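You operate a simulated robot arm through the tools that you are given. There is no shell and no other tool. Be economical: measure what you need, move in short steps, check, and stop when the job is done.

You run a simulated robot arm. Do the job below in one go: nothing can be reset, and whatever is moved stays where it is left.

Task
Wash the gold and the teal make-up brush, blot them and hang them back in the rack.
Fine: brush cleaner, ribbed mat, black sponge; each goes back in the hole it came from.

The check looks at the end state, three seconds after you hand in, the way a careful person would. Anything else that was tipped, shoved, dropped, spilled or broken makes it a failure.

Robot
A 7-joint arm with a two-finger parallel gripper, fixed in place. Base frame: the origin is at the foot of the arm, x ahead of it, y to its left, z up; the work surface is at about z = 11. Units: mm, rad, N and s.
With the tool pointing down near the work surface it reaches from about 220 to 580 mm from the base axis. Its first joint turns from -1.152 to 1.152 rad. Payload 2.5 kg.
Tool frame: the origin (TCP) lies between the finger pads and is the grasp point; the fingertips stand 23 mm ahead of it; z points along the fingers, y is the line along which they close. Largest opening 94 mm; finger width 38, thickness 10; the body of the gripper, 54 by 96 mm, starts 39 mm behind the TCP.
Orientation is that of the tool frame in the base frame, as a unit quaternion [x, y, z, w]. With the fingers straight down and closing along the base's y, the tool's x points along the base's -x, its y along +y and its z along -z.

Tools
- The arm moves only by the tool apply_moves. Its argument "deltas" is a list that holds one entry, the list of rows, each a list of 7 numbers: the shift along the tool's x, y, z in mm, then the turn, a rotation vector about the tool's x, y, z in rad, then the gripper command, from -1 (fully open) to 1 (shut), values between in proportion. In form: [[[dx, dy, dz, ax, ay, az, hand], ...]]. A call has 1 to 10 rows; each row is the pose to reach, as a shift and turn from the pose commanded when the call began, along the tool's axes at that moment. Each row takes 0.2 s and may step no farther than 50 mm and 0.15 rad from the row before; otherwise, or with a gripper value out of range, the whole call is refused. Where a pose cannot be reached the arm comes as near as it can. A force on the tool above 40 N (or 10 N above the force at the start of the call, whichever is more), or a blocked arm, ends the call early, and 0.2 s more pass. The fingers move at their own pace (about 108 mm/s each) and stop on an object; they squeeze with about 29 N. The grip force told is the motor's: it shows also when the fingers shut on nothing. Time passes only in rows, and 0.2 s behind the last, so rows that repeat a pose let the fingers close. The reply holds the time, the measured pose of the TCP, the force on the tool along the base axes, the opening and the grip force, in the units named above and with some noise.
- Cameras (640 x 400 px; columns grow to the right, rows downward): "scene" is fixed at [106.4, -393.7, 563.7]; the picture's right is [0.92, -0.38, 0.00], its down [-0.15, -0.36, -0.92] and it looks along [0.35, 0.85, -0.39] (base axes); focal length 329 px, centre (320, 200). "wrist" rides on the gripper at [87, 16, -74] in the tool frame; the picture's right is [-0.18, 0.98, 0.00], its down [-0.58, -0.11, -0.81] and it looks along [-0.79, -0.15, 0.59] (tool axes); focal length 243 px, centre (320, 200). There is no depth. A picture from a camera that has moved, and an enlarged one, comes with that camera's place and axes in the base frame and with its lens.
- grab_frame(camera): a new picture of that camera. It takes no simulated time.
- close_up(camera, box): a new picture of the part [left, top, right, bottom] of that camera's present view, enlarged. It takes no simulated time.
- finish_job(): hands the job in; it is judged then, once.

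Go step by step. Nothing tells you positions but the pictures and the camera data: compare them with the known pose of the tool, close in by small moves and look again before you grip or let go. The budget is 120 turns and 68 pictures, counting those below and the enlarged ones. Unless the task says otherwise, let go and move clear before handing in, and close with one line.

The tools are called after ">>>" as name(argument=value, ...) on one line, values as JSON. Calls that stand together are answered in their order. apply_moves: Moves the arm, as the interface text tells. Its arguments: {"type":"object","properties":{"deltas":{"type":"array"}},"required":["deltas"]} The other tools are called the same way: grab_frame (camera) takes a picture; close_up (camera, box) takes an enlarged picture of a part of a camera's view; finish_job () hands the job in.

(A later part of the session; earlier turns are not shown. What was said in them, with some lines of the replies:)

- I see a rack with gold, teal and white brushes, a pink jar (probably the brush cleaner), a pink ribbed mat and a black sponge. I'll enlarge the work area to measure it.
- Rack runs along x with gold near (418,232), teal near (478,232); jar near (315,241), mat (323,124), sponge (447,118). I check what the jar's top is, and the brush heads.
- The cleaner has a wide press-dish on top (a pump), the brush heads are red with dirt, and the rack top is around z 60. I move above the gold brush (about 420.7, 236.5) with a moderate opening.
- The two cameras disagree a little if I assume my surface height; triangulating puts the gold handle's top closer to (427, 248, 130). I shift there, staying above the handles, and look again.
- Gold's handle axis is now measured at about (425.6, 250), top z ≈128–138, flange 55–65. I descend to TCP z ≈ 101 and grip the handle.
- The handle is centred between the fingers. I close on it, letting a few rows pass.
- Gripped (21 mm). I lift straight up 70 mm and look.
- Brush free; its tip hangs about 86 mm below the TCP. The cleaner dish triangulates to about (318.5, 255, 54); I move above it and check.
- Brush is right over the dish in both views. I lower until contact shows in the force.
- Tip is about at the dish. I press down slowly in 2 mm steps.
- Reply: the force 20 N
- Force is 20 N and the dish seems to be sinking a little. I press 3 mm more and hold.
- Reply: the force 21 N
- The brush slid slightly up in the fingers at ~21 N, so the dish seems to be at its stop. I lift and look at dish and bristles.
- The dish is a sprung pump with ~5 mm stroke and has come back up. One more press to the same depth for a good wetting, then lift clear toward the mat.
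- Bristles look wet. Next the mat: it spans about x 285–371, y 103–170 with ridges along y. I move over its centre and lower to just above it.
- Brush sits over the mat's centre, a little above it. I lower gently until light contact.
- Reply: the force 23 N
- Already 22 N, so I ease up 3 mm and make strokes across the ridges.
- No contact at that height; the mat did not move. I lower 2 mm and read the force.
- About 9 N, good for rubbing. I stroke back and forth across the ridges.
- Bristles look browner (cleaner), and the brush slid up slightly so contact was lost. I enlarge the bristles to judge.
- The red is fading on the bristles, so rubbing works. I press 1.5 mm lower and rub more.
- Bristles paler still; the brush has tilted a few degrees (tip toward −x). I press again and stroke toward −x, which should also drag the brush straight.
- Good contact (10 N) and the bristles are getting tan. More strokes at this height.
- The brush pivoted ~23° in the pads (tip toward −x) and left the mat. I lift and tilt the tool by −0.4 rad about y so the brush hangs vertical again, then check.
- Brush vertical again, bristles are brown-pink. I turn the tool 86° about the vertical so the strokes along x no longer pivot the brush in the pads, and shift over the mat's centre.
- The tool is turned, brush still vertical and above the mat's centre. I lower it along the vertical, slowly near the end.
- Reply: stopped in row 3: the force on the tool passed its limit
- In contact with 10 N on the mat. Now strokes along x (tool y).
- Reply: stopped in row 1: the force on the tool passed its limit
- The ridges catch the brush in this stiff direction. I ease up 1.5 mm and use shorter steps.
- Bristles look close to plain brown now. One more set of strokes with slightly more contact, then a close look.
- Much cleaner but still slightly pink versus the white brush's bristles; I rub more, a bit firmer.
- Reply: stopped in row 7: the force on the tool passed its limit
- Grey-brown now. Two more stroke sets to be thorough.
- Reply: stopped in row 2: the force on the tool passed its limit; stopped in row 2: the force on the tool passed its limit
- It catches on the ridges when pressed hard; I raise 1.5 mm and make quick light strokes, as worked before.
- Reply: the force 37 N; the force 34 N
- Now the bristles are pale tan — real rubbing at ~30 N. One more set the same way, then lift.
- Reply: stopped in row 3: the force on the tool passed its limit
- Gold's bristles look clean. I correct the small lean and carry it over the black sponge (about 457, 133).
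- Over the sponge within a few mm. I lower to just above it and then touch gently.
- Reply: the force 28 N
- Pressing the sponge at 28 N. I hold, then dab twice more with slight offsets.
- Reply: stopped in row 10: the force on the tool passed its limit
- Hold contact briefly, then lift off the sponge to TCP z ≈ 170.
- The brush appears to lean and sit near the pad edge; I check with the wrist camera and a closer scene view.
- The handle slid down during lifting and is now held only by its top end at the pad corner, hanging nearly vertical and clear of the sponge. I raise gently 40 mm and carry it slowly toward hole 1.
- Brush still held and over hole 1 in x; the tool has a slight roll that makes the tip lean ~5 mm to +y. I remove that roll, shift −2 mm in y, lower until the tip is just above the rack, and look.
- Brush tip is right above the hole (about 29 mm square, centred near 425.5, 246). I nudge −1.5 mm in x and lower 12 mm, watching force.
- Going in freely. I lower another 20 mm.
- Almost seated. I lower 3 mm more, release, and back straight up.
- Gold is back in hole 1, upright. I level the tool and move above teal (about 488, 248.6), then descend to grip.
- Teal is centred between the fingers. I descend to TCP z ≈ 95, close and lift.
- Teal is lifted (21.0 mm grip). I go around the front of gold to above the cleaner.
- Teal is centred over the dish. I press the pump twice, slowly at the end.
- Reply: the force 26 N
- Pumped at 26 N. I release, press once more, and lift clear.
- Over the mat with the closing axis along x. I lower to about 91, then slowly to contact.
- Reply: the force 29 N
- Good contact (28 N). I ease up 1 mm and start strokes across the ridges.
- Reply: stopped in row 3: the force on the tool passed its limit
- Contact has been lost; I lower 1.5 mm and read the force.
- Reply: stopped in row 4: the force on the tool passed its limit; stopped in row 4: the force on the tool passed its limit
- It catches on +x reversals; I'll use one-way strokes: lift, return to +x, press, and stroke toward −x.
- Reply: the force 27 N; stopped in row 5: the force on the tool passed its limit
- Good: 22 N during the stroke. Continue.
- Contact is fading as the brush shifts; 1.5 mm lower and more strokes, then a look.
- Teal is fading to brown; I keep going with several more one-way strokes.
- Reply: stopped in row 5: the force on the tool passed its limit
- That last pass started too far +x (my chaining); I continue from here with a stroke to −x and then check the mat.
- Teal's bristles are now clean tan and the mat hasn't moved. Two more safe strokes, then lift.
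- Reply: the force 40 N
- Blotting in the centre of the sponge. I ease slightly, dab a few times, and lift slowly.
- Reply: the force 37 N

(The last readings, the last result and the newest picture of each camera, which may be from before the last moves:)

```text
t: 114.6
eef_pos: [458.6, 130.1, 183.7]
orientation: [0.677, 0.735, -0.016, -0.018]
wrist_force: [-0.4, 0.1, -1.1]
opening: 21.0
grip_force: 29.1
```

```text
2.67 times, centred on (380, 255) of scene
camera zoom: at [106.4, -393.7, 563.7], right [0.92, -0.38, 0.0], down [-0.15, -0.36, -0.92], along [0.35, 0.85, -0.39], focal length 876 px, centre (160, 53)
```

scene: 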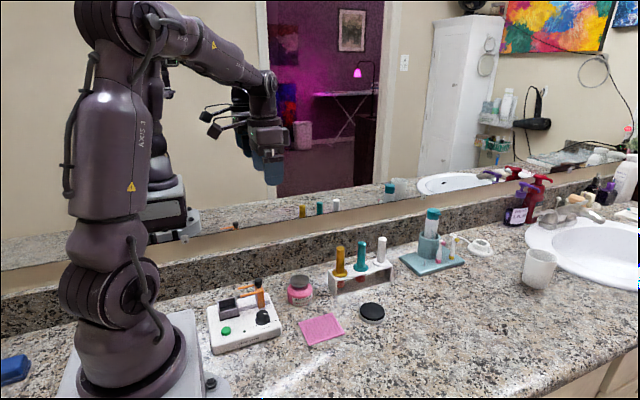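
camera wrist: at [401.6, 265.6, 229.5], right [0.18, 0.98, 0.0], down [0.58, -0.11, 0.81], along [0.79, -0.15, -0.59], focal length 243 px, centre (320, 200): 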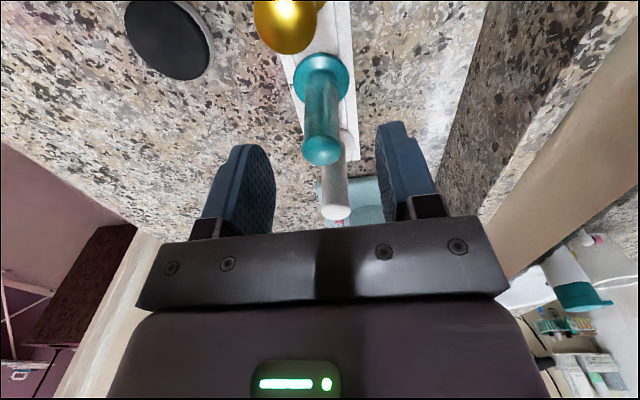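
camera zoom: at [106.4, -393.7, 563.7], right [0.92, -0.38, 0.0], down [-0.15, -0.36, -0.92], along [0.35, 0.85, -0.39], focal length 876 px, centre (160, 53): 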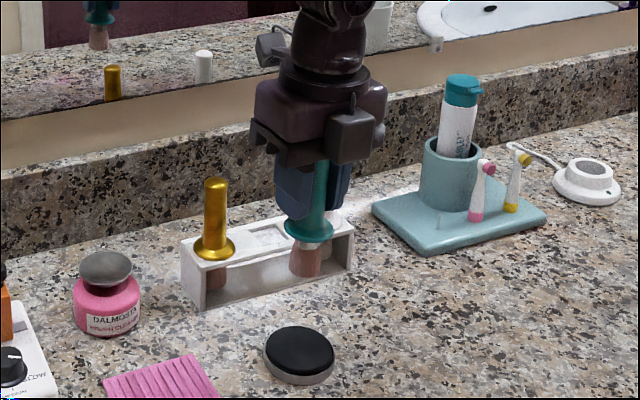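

Teal is firmly held and blotted; the tool leans ~3°. I remove the lean, then turn the tool back by −1.49 rad.

>>> apply_moves(deltas=[[[0, 0, 0, -0.048, -0.004, 0, 1], [0, 0, 0, -0.048, -0.004, 0, 1]]])

>>> apply_moves(deltas=[[[0, 0, 0, 0, 0, -0.149, 1], [0, 0, 0, 0, 0, -0.298, 1], [0, 0, 0, 0, 0, -0.447, 1], [0, 0, 0, 0, 0, -0.596, 1], [0, 0, 0, 0, 0, -0.745, 1], [0, 0, 0, 0, 0, -0.894, 1], [0, 0, 0, 0, 0, -1.043, 1], [0, 0, 0, 0, 0, -1.192, 1], [0, 0, 0, 0, 0, -1.341, 1], [0, 0, 0, 0, 0, -1.485, 1]]])

```text
t: 115.2
eef_pos: [456.9, 131.7, 183.6]
orientation: [0.677, 0.736, 0.0, 0.0]
wrist_force: [0.4, -0.5, -0.4]
opening: 20.8
grip_force: 29.4
```

```text
t: 117.4
eef_pos: [456.7, 132.1, 183.0]
orientation: [0.001, 1.0, 0.001, 0.0]
wrist_force: [-0.1, 0.7, 0.5]
opening: 20.9
grip_force: 28.9
```

Tool is square again. I carry teal to above hole 2 (488, 249) with the tip ~65–70 high, and look.

>>> apply_moves(deltas=[[[-15, 25, 0, 0, 0, 0, 1], [-31.3, 60, 0, 0, 0, 0, 1], [-31.3, 95, 0, 0, 0, 0, 1], [-31.3, 117.2, 0, 0, 0, 0, 1], [-31.3, 117.2, 20, 0, 0, 0, 1], [-31.3, 117.2, 33, 0, 0, 0, 1], [-31.3, 117.2, 33, 0, 0, 0, 1]]])

>>> close_up(camera="scene", box=[320, 220, 400, 300])

```text
t: 119.0
eef_pos: [490.0, 249.0, 149.7]
orientation: [0.001, 1.0, 0.0, -0.001]
wrist_force: [-0.1, 0.0, 0.3]
opening: 20.8
grip_force: 29.2
```

```text
5.00 times, centred on (360, 260) of scene
camera zoom: at [106.4, -393.7, 563.7], right [0.92, -0.38, 0.0], down [-0.15, -0.36, -0.92], along [0.35, 0.85, -0.39], focal length 1643 px, centre (120, -100)
```

zoom: 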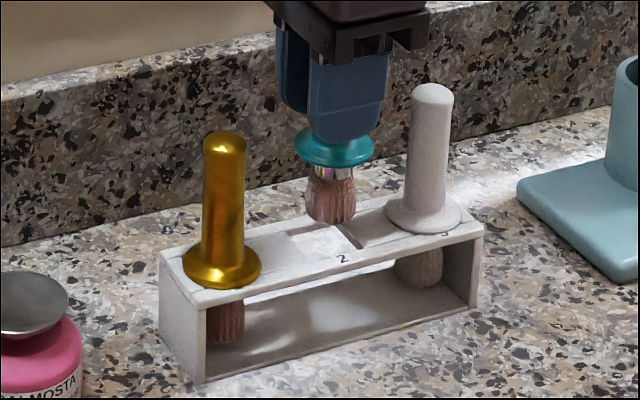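

Teal hangs vertical over hole 2, about 2 mm too far +x. I correct and lower in stages.

>>> apply_moves(deltas=[[[2, 0, 0, 0, 0, 0, 1], [2, 0, 8, 0, 0, 0, 1], [2, 0, 14, 0, 0, 0, 1], [2, 0, 20, 0, 0, 0, 1], [2, 0, 25, 0, 0, 0, 1], [2, 0, 25, 0, 0, 0, 1]]])

```text
t: 120.4
eef_pos: [487.6, 249.8, 125.9]
orientation: [0.002, 1.0, 0.001, 0.0]
wrist_force: [0.3, 0.0, -1.5]
opening: 20.9
grip_force: 29.1
```

No contact force with the tip inside the hole level; continue.

>>> apply_moves(deltas=[[[0, 0, 6, 0, 0, 0, 1], [0, 0, 12, 0, 0, 0, 1], [0, 0, 18, 0, 0, 0, 1], [0, 0, 22, 0, 0, 0, 1], [0, 0, 22, 0, 0, 0, 1]]])

>>> close_up(camera="scene", box=[320, 220, 400, 300])

```text
t: 121.6
eef_pos: [487.7, 248.6, 103.3]
orientation: [0.002, 1.0, 0.001, 0.0]
wrist_force: [0.5, -0.1, -1.0]
opening: 20.8
grip_force: 29.1
```

```text
5.00 times, centred on (360, 260) of scene
camera zoom: at [106.4, -393.7, 563.7], right [0.92, -0.38, 0.0], down [-0.15, -0.36, -0.92], along [0.35, 0.85, -0.39], focal length 1643 px, centre (120, -100)
```

zoom: 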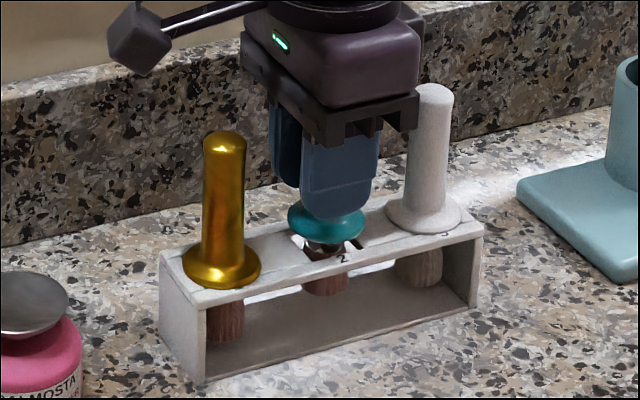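

In the hole; about 7 mm to go. I lower, release gently and rise straight up.

>>> apply_moves(deltas=[[[0, 0, 4, 0, 0, 0, 1], [0, 0, 7, 0, 0, 0, 1], [0, 0, 7, 0, 0, 0, 1]]])

>>> apply_moves(deltas=[[[0, 0, 0, 0, 0, 0, 0.4], [0, 0, 0, 0, 0, 0, 0], [0, 0, 0, 0, 0, 0, -0.2], [0, 0, 0, 0, 0, 0, -0.2], [0, 0, -20, 0, 0, 0, -0.2], [0, 0, -50, 0, 0, 0, -0.2], [0, 0, -90, 0, 0, 0, -0.2], [0, 0, -120, 0, 0, 0, -0.2], [0, 0, -120, 0, 0, 0, -0.2]]])

>>> close_up(camera="scene", box=[280, 220, 420, 350])

```text
t: 122.4
eef_pos: [486.5, 249.5, 97.0]
orientation: [0.001, 1.0, 0.001, 0.0]
wrist_force: [0.0, 1.1, -0.5]
opening: 20.9
grip_force: 28.3
```

```text
t: 124.4
eef_pos: [486.4, 249.7, 215.2]
orientation: [0.002, 1.0, 0.001, 0.0]
wrist_force: [-0.9, 0.0, -0.6]
opening: 56.3
grip_force: 0.1
```

```text
3.08 times, centred on (350, 285) of scene
camera zoom: at [106.4, -393.7, 563.7], right [0.92, -0.38, 0.0], down [-0.15, -0.36, -0.92], along [0.35, 0.85, -0.39], focal length 1011 px, centre (228, -62)
```

zoom: 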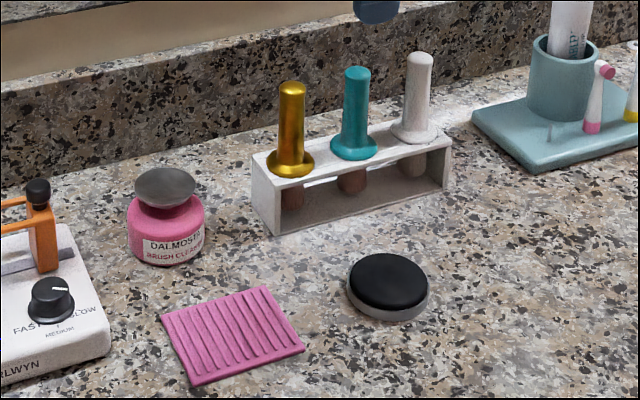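

Both brushes hang upright in their holes and everything else is where it was. I compare the bristles once more.

>>> close_up(camera="scene", box=[330, 265, 380, 300])

```text
11.43 times, centred on (355, 282) of scene
camera zoom: at [106.4, -393.7, 563.7], right [0.92, -0.38, 0.0], down [-0.15, -0.36, -0.92], along [0.35, 0.85, -0.39], focal length 3755 px, centre (-80, -743)
```

zoom: 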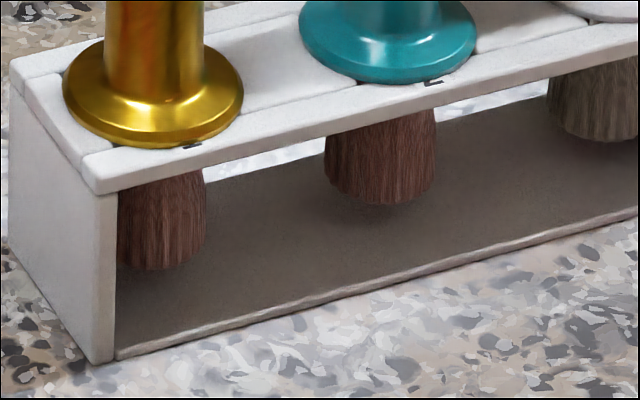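

Both bristles are far cleaner but still show a faint red tint beside the white brush. With turns left, I'll give each a second pass, repeating the proven positions; teal first, since the gripper is above it.

>>> apply_moves(deltas=[[[0, 0, 40, 0, 0, 0, -0.2], [0, 0, 80, 0, 0, 0, -0.2], [0, 0, 108, 0, 0, 0, -0.2], [0, 0, 119, 0, 0, 0, -0.2], [0, 0, 119, 0, 0, 0, 0.2], [0, 0, 119, 0, 0, 0, 1], [0, 0, 119, 0, 0, 0, 1], [0, 0, 119, 0, 0, 0, 1]]])

```text
t: 126.2
eef_pos: [487.5, 250.2, 97.7]
orientation: [0.001, 1.0, 0.001, 0.0]
wrist_force: [0.1, 0.7, -0.6]
opening: 21.0
grip_force: 29.1
```

>>> apply_moves(deltas=[[[0, 0, -20, 0, 0, 0, 1], [0, 0, -50, 0, 0, 0, 1], [0, 0, -80, 0, 0, 0, 1], [0, -35, -80, 0, 0, 0, 1], [0, -68, -80, 0, 0, 0, 1], [45, -68, -80, 0, 0, 0, 1], [90, -68, -80, 0, 0, 0, 1], [135, -50, -80, 0, 0, 0, 1], [165, -20, -80, 0, 0, 0, 1], [170, 5, -80, 0, 0, 0, 1]]])

>>> apply_moves(deltas=[[[0, 0, 20, 0, 0, 0, 1], [0, 0, 36, 0, 0, 0, 1], [0, 0, 40, 0, 0, 0, 1], [0, 0, 44, 0, 0, 0, 1], [0, 0, 46, 0, 0, 0, 1], [0, 0, 46, 0, 0, 0, 1]]])

```text
t: 128.4
eef_pos: [313.9, 254.6, 176.9]
orientation: [0.002, 1.0, 0.001, -0.001]
wrist_force: [-0.1, 0.4, -0.6]
opening: 20.8
grip_force: 29.4
```

```text
t: 129.8
eef_pos: [317.8, 255.1, 132.2]
orientation: [0.002, 1.0, 0.001, 0.001]
wrist_force: [-2.9, -2.9, 26.0]
opening: 21.1
grip_force: 29.4
```

Pumped at 26 N. Release, press once more, lift and move to the mat.

>>> apply_moves(deltas=[[[0, 0, -5, 0, 0, 0, 1], [0, 0, -9, 0, 0, 0, 1], [0, 0, -3, 0, 0, 0, 1], [0, 0, 0, 0, 0, 0, 1], [0, 0, 0, 0, 0, 0, 1], [0, 0, -15, 0, 0, 0, 1], [0, 0, -40, 0, 0, 0, 1], [-3, -40, -40, 0, 0, 0, 1], [-6, -80, -40, 0, 0, 0, 1], [-10, -118, -40, 0, 0, 0, 1]]])

>>> apply_moves(deltas=[[[0, 0, 35, 0, 0, 0, 1], [0, 0, 65, 0, 0, 0, 1], [0, 0, 79, 0, 0, 0, 1], [0, 0, 81, 0, 0, 0, 1], [0, 0, 81, 0, 0, 0, 1]]])

```text
t: 132.0
eef_pos: [327.5, 137.8, 171.4]
orientation: [0.001, 1.0, 0.0, 0.0]
wrist_force: [-0.4, -0.2, -1.2]
opening: 21.1
grip_force: 29.3
```

```text
t: 133.2
eef_pos: [327.6, 138.2, 90.6]
orientation: [0.003, 1.0, 0.002, 0.002]
wrist_force: [-1.9, -1.0, 26.3]
opening: 20.9
grip_force: 29.3
```

Contact at 26 N. Now strokes along y (stiff direction of the grip, no ridge catching), slightly eased.

>>> apply_moves(deltas=[[[0, 0, -0.6, 0, 0, 0, 1], [0, 8, -0.6, 0, 0, 0, 1], [0, 16, -0.6, 0, 0, 0, 1], [0, 8, -0.6, 0, 0, 0, 1], [0, 0, -0.6, 0, 0, 0, 1], [0, -8, -0.6, 0, 0, 0, 1], [0, -16, -0.6, 0, 0, 0, 1], [0, -8, -0.6, 0, 0, 0, 1], [0, 0, -0.6, 0, 0, 0, 1], [0, 0, -0.6, 0, 0, 0, 1]]])

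```text
t: 135.4
eef_pos: [326.6, 136.3, 90.8]
orientation: [0.002, 1.0, 0.001, 0.0]
wrist_force: [-0.2, 0.4, -0.8]
opening: 21.1
grip_force: 28.7
```

>>> apply_moves(deltas=[[[0, 0, 1.2, 0, 0, 0, 1], [0, 9, 1.2, 0, 0, 0, 1], [0, 18, 1.2, 0, 0, 0, 1], [0, 9, 1.2, 0, 0, 0, 1], [0, 0, 1.2, 0, 0, 0, 1], [0, -9, 1.2, 0, 0, 0, 1], [0, -18, 1.2, 0, 0, 0, 1], [0, -9, 1.4, 0, 0, 0, 1], [0, 0, 1.4, 0, 0, 0, 1]]])

```text
t: 137.4
eef_pos: [326.3, 138.0, 88.8]
orientation: [0.001, 1.0, 0.0, -0.001]
wrist_force: [1.1, -8.0, 9.8]
opening: 21.1
grip_force: 29.0
```

Rubbing with ~10 N normal and 8 N drag. Continue the same, a touch firmer.

>>> apply_moves(deltas=[[[0, 9, 0.3, 0, 0, 0, 1], [0, 18, 0.3, 0, 0, 0, 1], [0, 9, 0.3, 0, 0, 0, 1], [0, 0, 0.3, 0, 0, 0, 1], [0, -9, 0.3, 0, 0, 0, 1], [0, -18, 0.3, 0, 0, 0, 1], [0, -9, 0.5, 0, 0, 0, 1], [0, 0, 0.5, 0, 0, 0, 1], [0, 9, 0.5, 0, 0, 0, 1], [0, 0, 0.5, 0, 0, 0, 1]]])

>>> apply_moves(deltas=[[[0, -9, 0.3, 0, 0, 0, 1], [0, -18, 0.3, 0, 0, 0, 1], [0, -9, 0.3, 0, 0, 0, 1], [0, 0, 0.3, 0, 0, 0, 1], [0, 9, 0.3, 0, 0, 0, 1], [0, 18, 0.3, 0, 0, 0, 1], [0, 9, 0.5, 0, 0, 0, 1], [0, 0, 0.5, 0, 0, 0, 1], [0, -9, 0.5, 0, 0, 0, 1], [0, 0, 0.5, 0, 0, 0, 1]]])

```text
t: 139.6
eef_pos: [326.9, 139.2, 87.3]
orientation: [-0.001, 1.0, 0.003, 0.0]
wrist_force: [-0.4, 5.9, 7.3]
opening: 20.9
grip_force: 28.8
```

```text
t: 141.8
eef_pos: [325.4, 135.8, 88.5]
orientation: [0.002, 1.0, 0.001, 0.001]
wrist_force: [-0.3, -0.5, -0.3]
opening: 21.2
grip_force: 28.9
```

One firmer last set, then on to the sponge.

>>> apply_moves(deltas=[[[0, 0, 1, 0, 0, 0, 1], [0, 9, 1, 0, 0, 0, 1], [0, 18, 1, 0, 0, 0, 1], [0, 9, 1, 0, 0, 0, 1], [0, 0, 1, 0, 0, 0, 1], [0, -9, 1, 0, 0, 0, 1], [0, -18, 1, 0, 0, 0, 1], [0, -9, 1, 0, 0, 0, 1], [0, 0, 1, 0, 0, 0, 1]]])

>>> apply_moves(deltas=[[[0, 0, -25, 0, 0, 0, 1], [0, 0, -45, 0, 0, 0, 1], [-45, -2, -45, 0, 0, 0, 1], [-90, -4, -45, 0, 0, 0, 1], [-130, -5, -45, 0, 0, 0, 1], [-130, -5, -28, 0, 0, 0, 1], [-130, -5, -14, 0, 0, 0, 1], [-130, -5, -12, 0, 0, 0, 1], [-130, -5, -10, 0, 0, 0, 1], [-130, -5, -10, 0, 0, 0, 1]]])

```text
t: 143.8
eef_pos: [327.7, 134.4, 88.0]
orientation: [0.004, 1.0, 0.0, 0.0]
wrist_force: [-0.9, -21.0, 33.4]
opening: 21.1
grip_force: 28.9
```

```text
t: 146.0
eef_pos: [455.5, 131.3, 96.2]
orientation: [0.001, 1.0, 0.0, 0.0]
wrist_force: [-0.8, 0.1, -1.1]
opening: 21.1
grip_force: 29.3
```

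Strong rub (33 N) at the end. Now dab on the sponge.

>>> apply_moves(deltas=[[[0, 0, 1.5, 0, 0, 0, 1], [0, 0, 3, 0, 0, 0, 1], [0, 0, 3, 0, 0, 0, 1], [0, 0, 3, 0, 0, 0, 1], [0, 4, -3, 0, 0, 0, 1], [0, 4, 3, 0, 0, 0, 1], [0, 4, 3, 0, 0, 0, 1], [0, -4, -3, 0, 0, 0, 1], [0, -4, 3, 0, 0, 0, 1], [0, -4, 3, 0, 0, 0, 1]]])

```text
t: 148.2
eef_pos: [456.5, 126.9, 95.9]
orientation: [0.001, 1.0, 0.001, 0.002]
wrist_force: [-12.8, -4.7, 35.8]
opening: 20.7
grip_force: 28.7
```

>>> apply_moves(deltas=[[[0, 0, 0, 0, 0, 0, 1], [0, 0, 0, 0, 0, 0, 1], [0, 0, -5, 0, 0, 0, 1], [0, 0, -20, 0, 0, 0, 1], [0, 0, -50, 0, 0, 0, 1], [0, 0, -85, 0, 0, 0, 1], [-15, 30, -85, 0, 0, 0, 1], [-30, 60, -85, 0, 0, 0, 1], [-30, 60, -85, 0, 0, 0, 1]]])

```text
t: 150.2
eef_pos: [484.6, 187.0, 178.3]
orientation: [0.001, 1.0, 0.002, 0.0]
wrist_force: [-0.2, 0.3, -0.1]
opening: 21.0
grip_force: 28.9
```

Exact commanded bookkeeping says hole 2 is +62 mm in y, 0 in x. I move there, lower to just above the rack and use the last picture.

>>> apply_moves(deltas=[[[0, 31, 0, 0, 0, 0, 1], [0, 62, 0, 0, 0, 0, 1], [0, 62, 15, 0, 0, 0, 1], [0, 62, 27, 0, 0, 0, 1], [0, 62, 27, 0, 0, 0, 1]]])

>>> close_up(camera="scene", box=[320, 220, 400, 300])

```text
t: 151.4
eef_pos: [486.0, 250.6, 152.8]
orientation: [0.001, 1.0, 0.0, 0.001]
wrist_force: [0.1, 0.3, -1.6]
opening: 20.8
grip_force: 28.6
```

```text
5.00 times, centred on (360, 260) of scene
camera zoom: at [106.4, -393.7, 563.7], right [0.92, -0.38, 0.0], down [-0.15, -0.36, -0.92], along [0.35, 0.85, -0.39], focal length 1643 px, centre (120, -100)
```

zoom: 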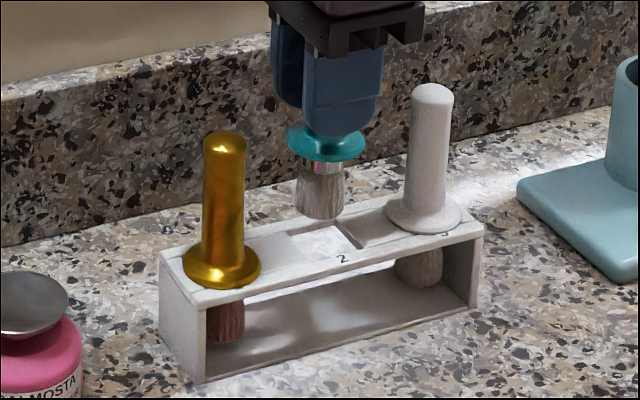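

Now teal's bristles match the white brush — clean. It is ~2.5 mm too far −x; I correct and lower into hole 2.

>>> apply_moves(deltas=[[[-2.5, 0, 0, 0, 0, 0, 1], [-2.5, 0, 8, 0, 0, 0, 1], [-2.5, 0, 16, 0, 0, 0, 1], [-2.5, 0, 24, 0, 0, 0, 1], [-2.5, 0, 32, 0, 0, 0, 1], [-2.5, 0, 32, 0, 0, 0, 1]]])

>>> apply_moves(deltas=[[[0, 0, 8, 0, 0, 0, 1], [0, 0, 14, 0, 0, 0, 1], [0, 0, 19, 0, 0, 0, 1], [0, 0, 22, 0, 0, 0, 1], [0, 0, 22, 0, 0, 0, 1]]])

```text
t: 152.8
eef_pos: [488.6, 248.4, 119.8]
orientation: [0.002, 1.0, 0.001, 0.0]
wrist_force: [1.3, 0.8, 0.3]
opening: 21.1
grip_force: 28.3
```

```text
t: 154.0
eef_pos: [489.8, 249.0, 98.8]
orientation: [0.001, 1.0, 0.001, 0.0]
wrist_force: [0.7, -0.2, -0.1]
opening: 20.8
grip_force: 28.7
```

No resisting force; flange is within a millimetre or two of the rack. I release and rise, then move above gold.

>>> apply_moves(deltas=[[[0, 0, 1, 0, 0, 0, 0.4], [0, 0, 1, 0, 0, 0, 0], [0, 0, 1, 0, 0, 0, -0.2], [0, 0, 1, 0, 0, 0, -0.2], [0, 0, -20, 0, 0, 0, -0.2], [0, 0, -55, 0, 0, 0, -0.2], [0, 0, -85, 0, 0, 0, -0.2], [32, -0.5, -85, 0, 0, 0, -0.2], [63, -1, -85, 0, 0, 0, -0.2], [63, -1, -85, 0, 0, 0, -0.2]]])

```text
t: 156.2
eef_pos: [426.5, 247.8, 183.4]
orientation: [0.002, 1.0, 0.001, 0.0]
wrist_force: [0.5, -0.4, 0.2]
opening: 56.4
grip_force: 0.0
```

>>> apply_moves(deltas=[[[0, 0, 35, 0, 0, 0, -0.2], [0, 0, 65, 0, 0, 0, -0.2], [0, 0, 80, 0, 0, 0, -0.2], [0, 0, 86, 0, 0, 0, -0.2], [0, 0, 86, 0, 0, 0, 0.2], [0, 0, 86, 0, 0, 0, 1], [0, 0, 86, 0, 0, 0, 1], [0, 0, 86, 0, 0, 0, 1]]])

```text
t: 158.0
eef_pos: [427.6, 249.5, 97.0]
orientation: [0.002, 1.0, 0.002, -0.001]
wrist_force: [0.6, -0.3, 0.0]
opening: 20.9
grip_force: 29.2
```

Gold gripped (20.9 mm). Lift and carry to the cleaner, then press.

>>> apply_moves(deltas=[[[0, 0, -20, 0, 0, 0, 1], [0, 0, -50, 0, 0, 0, 1], [0, 0, -80, 0, 0, 0, 1], [40, 2, -80, 0, 0, 0, 1], [80, 4, -80, 0, 0, 0, 1], [110, 6, -80, 0, 0, 0, 1], [110, 6, -80, 0, 0, 0, 1]]])

>>> apply_moves(deltas=[[[0, 0, 20, 0, 0, 0, 1], [0, 0, 36, 0, 0, 0, 1], [0, 0, 40, 0, 0, 0, 1], [0, 0, 44, 0, 0, 0, 1], [0, 0, 46, 0, 0, 0, 1], [0, 0, 46, 0, 0, 0, 1]]])

```text
t: 159.6
eef_pos: [315.8, 256.2, 179.7]
orientation: [0.002, 1.0, 0.001, 0.001]
wrist_force: [0.2, -0.2, 0.5]
opening: 20.8
grip_force: 28.8
```

```text
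t: 161.0
eef_pos: [316.6, 256.3, 132.4]
orientation: [0.002, 1.0, 0.002, 0.002]
wrist_force: [-0.1, -1.3, 24.6]
opening: 21.4
grip_force: 29.5
```

Pumped at 25 N. Release, press again, lift, go to the mat.

>>> apply_moves(deltas=[[[0, 0, -5, 0, 0, 0, 1], [0, 0, -9, 0, 0, 0, 1], [0, 0, -3, 0, 0, 0, 1], [0, 0, 0, 0, 0, 0, 1], [0, 0, 0, 0, 0, 0, 1], [0, 0, -15, 0, 0, 0, 1], [0, 0, -40, 0, 0, 0, 1], [-3, -40, -40, 0, 0, 0, 1], [-6, -80, -40, 0, 0, 0, 1], [-10, -118, -40, 0, 0, 0, 1]]])

>>> apply_moves(deltas=[[[0, 0, 35, 0, 0, 0, 1], [0, 0, 65, 0, 0, 0, 1], [0, 0, 79, 0, 0, 0, 1], [0, 0, 81, 0, 0, 0, 1], [0, 0, 81, 0, 0, 0, 1]]])

```text
t: 163.2
eef_pos: [326.4, 136.1, 171.8]
orientation: [0.001, 1.0, 0.002, -0.001]
wrist_force: [0.0, 0.6, -0.3]
opening: 20.6
grip_force: 28.9
```

```text
t: 164.4
eef_pos: [327.4, 135.1, 91.5]
orientation: [0.001, 1.0, 0.001, 0.001]
wrist_force: [-4.4, -2.1, 22.1]
opening: 20.7
grip_force: 29.2
```

Contact 22 N. Strokes along y as with teal.

>>> apply_moves(deltas=[[[0, 0, 0, 0, 0, 0, 1], [0, 9, 0, 0, 0, 0, 1], [0, 18, 0, 0, 0, 0, 1], [0, 9, 0.3, 0, 0, 0, 1], [0, 0, 0.3, 0, 0, 0, 1], [0, -9, 0.3, 0, 0, 0, 1], [0, -18, 0.3, 0, 0, 0, 1], [0, -9, 0.5, 0, 0, 0, 1], [0, 0, 0.5, 0, 0, 0, 1]]])

```text
t: 166.4
eef_pos: [328.0, 135.1, 89.9]
orientation: [0.004, 1.0, 0.0, -0.001]
wrist_force: [-0.6, -12.4, 15.0]
opening: 21.1
grip_force: 28.6
```

>>> apply_moves(deltas=[[[0, 9, 0.3, 0, 0, 0, 1], [0, 18, 0.3, 0, 0, 0, 1], [0, 9, 0.3, 0, 0, 0, 1], [0, 0, 0.3, 0, 0, 0, 1], [0, -9, 0.3, 0, 0, 0, 1], [0, -18, 0.3, 0, 0, 0, 1], [0, -9, 0.5, 0, 0, 0, 1], [0, 0, 0.5, 0, 0, 0, 1], [0, 9, 0.5, 0, 0, 0, 1], [0, 0, 0.5, 0, 0, 0, 1]]])

>>> apply_moves(deltas=[[[0, 0, 0.6, 0, 0, 0, 1], [0, -9, 0.6, 0, 0, 0, 1], [0, -18, 0.6, 0, 0, 0, 1], [0, -9, 0.6, 0, 0, 0, 1], [0, 0, 0.6, 0, 0, 0, 1], [0, 9, 0.6, 0, 0, 0, 1], [0, 18, 0.6, 0, 0, 0, 1], [0, 9, 0.8, 0, 0, 0, 1], [0, 0, 0.8, 0, 0, 0, 1]]])

```text
t: 168.6
eef_pos: [325.4, 137.8, 89.5]
orientation: [0.0, 1.0, 0.002, -0.001]
wrist_force: [0.0, 2.0, 1.7]
opening: 21.2
grip_force: 29.1
```

```text
t: 170.6
eef_pos: [326.4, 137.9, 87.4]
orientation: [0.001, 1.0, 0.002, 0.0]
wrist_force: [-0.9, 5.0, 5.3]
opening: 21.3
grip_force: 29.4
```

Two more firmer sets.

>>> apply_moves(deltas=[[[0, 0, 0.7, 0, 0, 0, 1], [0, 9, 0.7, 0, 0, 0, 1], [0, 18, 0.7, 0, 0, 0, 1], [0, 9, 0.7, 0, 0, 0, 1], [0, 0, 0.7, 0, 0, 0, 1], [0, -9, 0.7, 0, 0, 0, 1], [0, -18, 0.7, 0, 0, 0, 1], [0, -9, 0.7, 0, 0, 0, 1], [0, 0, 0.7, 0, 0, 0, 1]]])

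>>> apply_moves(deltas=[[[0, 9, 0.3, 0, 0, 0, 1], [0, 18, 0.3, 0, 0, 0, 1], [0, 9, 0.3, 0, 0, 0, 1], [0, 0, 0.3, 0, 0, 0, 1], [0, -9, 0.3, 0, 0, 0, 1], [0, -18, 0.3, 0, 0, 0, 1], [0, -9, 0.3, 0, 0, 0, 1], [0, 0, 0.3, 0, 0, 0, 1]]])

```text
t: 171.3
eef_pos: [326.8, 139.8, 88.8]
orientation: [0.008, 1.0, -0.005, -0.002]
wrist_force: [-2.4, -6.9, 9.6]
opening: 21.2
grip_force: 29.2
stopped in row 3: the force on the tool passed its limit (the readings are from after the stop); the commanded pose is now the measured one
```

```text
t: 173.0
eef_pos: [328.7, 128.3, 87.8]
orientation: [0.012, 1.0, -0.011, -0.004]
wrist_force: [-3.6, -3.6, 9.4]
opening: 21.0
grip_force: 29.2
stopped in row 8: the force on the tool passed its limit (the readings are from after the stop); the commanded pose is now the measured one
```

Plenty of firm rubbing done. I lift, remove the small rotation error the stops caused, and go to the sponge.

>>> apply_moves(deltas=[[[0, 0, -25, 0, 0, 0, 1], [0, 0, -45, -0.022, -0.008, -0.024, 1], [-45, 1, -45, -0.022, -0.008, -0.024, 1], [-90, 2, -45, -0.022, -0.008, -0.024, 1], [-128, 3, -45, -0.022, -0.008, -0.024, 1], [-128, 3, -28, -0.022, -0.008, -0.024, 1], [-128, 3, -14, -0.022, -0.008, -0.024, 1], [-128, 3, -12, -0.022, -0.008, -0.024, 1], [-128, 3, -12, -0.022, -0.008, -0.024, 1]]])

```text
t: 175.0
eef_pos: [456.9, 129.6, 99.5]
orientation: [-0.001, 1.0, 0.001, 0.002]
wrist_force: [0.2, -0.4, -0.6]
opening: 21.0
grip_force: 28.6
```

>>> apply_moves(deltas=[[[0, 0, 2, 0, 0, 0, 1], [0, 0, 4, 0, 0, 0, 1], [0, 0, 5.5, 0, 0, 0, 1], [0, 0, 5.5, 0, 0, 0, 1], [0, 0, 5.5, 0, 0, 0, 1]]])

```text
t: 176.0
eef_pos: [458.9, 130.2, 97.2]
orientation: [-0.001, 1.0, 0.002, 0.004]
wrist_force: [-3.7, -1.2, 7.0]
opening: 21.1
grip_force: 29.0
stopped in row 4: the force on the tool passed its limit (the readings are from after the stop); the commanded pose is now the measured one
```

Pressed; now two more dabs at moderate force.

>>> apply_moves(deltas=[[[0, 0, 0.3, 0, 0, 0, 1], [0, 0, 0.3, 0, 0, 0, 1], [0, 4, -5, 0, 0, 0, 1], [0, 4, 0.5, 0, 0, 0, 1], [0, 4, 0.5, 0, 0, 0, 1], [0, 4, 0.5, 0, 0, 0, 1], [0, -4, -5, 0, 0, 0, 1], [0, -4, 0.5, 0, 0, 0, 1], [0, -4, 0.5, 0, 0, 0, 1], [0, -4, 0.5, 0, 0, 0, 1]]])

```text
t: 178.2
eef_pos: [458.9, 126.0, 97.2]
orientation: [0.0, 1.0, 0.002, 0.004]
wrist_force: [-10.1, -3.7, 22.8]
opening: 21.2
grip_force: 29.2
```

Blotted. Slow lift, level the tool, and move in front of hole 1.

>>> apply_moves(deltas=[[[0, 0, -4, 0, 0, 0, 1], [0, 0, -12, 0, 0, 0, 1], [0, 0, -30, 0.004, 0.008, 0, 1], [0, 0, -60, 0.004, 0.008, 0, 1], [0, 0, -85, 0.004, 0.008, 0, 1], [15, 35, -85, 0.004, 0.008, 0, 1], [30.5, 70, -85, 0.004, 0.008, 0, 1], [30.5, 100, -85, 0.004, 0.008, 0, 1], [30.5, 122.5, -85, 0.004, 0.008, 0, 1], [30.5, 122.5, -85, 0.004, 0.008, 0, 1]]])

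>>> apply_moves(deltas=[[[0, 0, 0, 0, 0, 0, 1]]])

>>> apply_moves(deltas=[[[0, 0, 0, 0, 0, 0, 1]]])

```text
t: 180.4
eef_pos: [425.5, 247.5, 181.2]
orientation: [-0.001, 1.0, 0.0, 0.0]
wrist_force: [0.3, -0.1, -0.4]
opening: 20.7
grip_force: 29.4
```

```text
t: 180.8
eef_pos: [425.9, 248.5, 179.7]
orientation: [0.0, 1.0, -0.001, -0.001]
wrist_force: [-1.1, 0.5, -0.2]
opening: 21.1
grip_force: 28.8
```

```text
t: 181.2
eef_pos: [425.4, 247.5, 180.0]
orientation: [-0.001, 1.0, -0.001, 0.0]
wrist_force: [-0.6, 0.3, -0.8]
opening: 21.0
grip_force: 28.7
```

Averaged pose (425.6, 247.8, 180.3); gold was gripped at about (426.5, 248.6, 97.3). I shift +1.8 x, +0.7 y and lower to just inside the hole, checking force.

>>> apply_moves(deltas=[[[-1.8, 0.7, 0, 0, 0, 0, 1], [-1.8, 0.7, 20, 0, 0, 0, 1], [-1.8, 0.7, 36, 0, 0, 0, 1], [-1.8, 0.7, 44, 0, 0, 0, 1], [-1.8, 0.7, 49, 0, 0, 0, 1], [-1.8, 0.7, 53, 0, 0, 0, 1], [-1.8, 0.7, 57, 0, 0, 0, 1], [-1.8, 0.7, 57, 0, 0, 0, 1]]])

```text
t: 183.0
eef_pos: [428.8, 247.9, 123.6]
orientation: [-0.001, 1.0, 0.0, -0.001]
wrist_force: [0.7, 0.3, -1.4]
opening: 21.1
grip_force: 29.4
```

No contact force with the tip below the rack top: it is in the hole. Continue down.

>>> apply_moves(deltas=[[[0, 0, 5, 0, 0, 0, 1], [0, 0, 10, 0, 0, 0, 1], [0, 0, 15, 0, 0, 0, 1], [0, 0, 15, 0, 0, 0, 1]]])

>>> apply_moves(deltas=[[[0, 0, 3, 0, 0, 0, 1], [0, 0, 6, 0, 0, 0, 1], [0, 0, 8.5, 0, 0, 0, 1], [0, 0, 8.5, 0, 0, 0, 1]]])

```text
t: 184.0
eef_pos: [428.5, 248.6, 108.6]
orientation: [-0.001, 1.0, 0.0, -0.001]
wrist_force: [0.1, 0.1, -1.1]
opening: 21.1
grip_force: 28.7
```

```text
t: 185.0
eef_pos: [429.8, 247.2, 100.0]
orientation: [-0.001, 1.0, 0.0, -0.001]
wrist_force: [-0.7, 0.5, -0.2]
opening: 21.0
grip_force: 28.8
```

Still free; lower gently until the flange touches.

>>> apply_moves(deltas=[[[0, 0, 1, 0, 0, 0, 1], [0, 0, 2, 0, 0, 0, 1], [0, 0, 3, 0, 0, 0, 1], [0, 0, 3, 0, 0, 0, 1]]])

```text
t: 186.0
eef_pos: [426.7, 249.3, 96.7]
orientation: [-0.002, 1.0, -0.001, -0.001]
wrist_force: [-0.6, -0.4, -0.4]
opening: 20.7
grip_force: 28.5
```

>>> apply_moves(deltas=[[[0, 0, 1, 0, 0, 0, 1], [0, 0, 2, 0, 0, 0, 1], [0, 0, 2, 0, 0, 0, 1]]])

```text
t: 186.8
eef_pos: [429.3, 248.6, 96.6]
orientation: [-0.001, 1.0, 0.0, -0.001]
wrist_force: [-0.2, -0.6, -0.9]
opening: 20.8
grip_force: 29.0
```

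Within ~2 mm of seating; I open gently and rise straight up, clear of everything.

>>> apply_moves(deltas=[[[0, 0, 1, 0, 0, 0, 0.5], [0, 0, 1, 0, 0, 0, 0.2], [0, 0, 1, 0, 0, 0, -0.2], [0, 0, 1, 0, 0, 0, -0.2], [0, 0, -20, 0, 0, 0, -0.2], [0, 0, -60, 0, 0, 0, -0.2], [0, 0, -105, 0, 0, 0, -0.2], [0, 0, -150, 0, 0, 0, -0.2], [0, 0, -150, 0, 0, 0, -0.2]]])

>>> grab_frame(camera="scene")

```text
t: 188.8
eef_pos: [427.2, 250.0, 245.7]
orientation: [0.0, 1.0, -0.001, -0.001]
wrist_force: [0.1, 1.0, -0.6]
opening: 56.5
grip_force: 0.1
```

```text
refused: no pictures are left
```

No pictures are left. The forces stayed near zero on the way in and the gripper came away empty, so both brushes should be back in their own holes. The arm is clear, and I hand in.

>>> finish_job()

```text
The job is handed in.
```

I washed the gold and teal brushes twice each with the cleaner and ribbed mat, blotted them on the sponge and put each back in its own hole; no pictures were left to check gold's second wash or how either brush finally sits, so I went by the force readings there.
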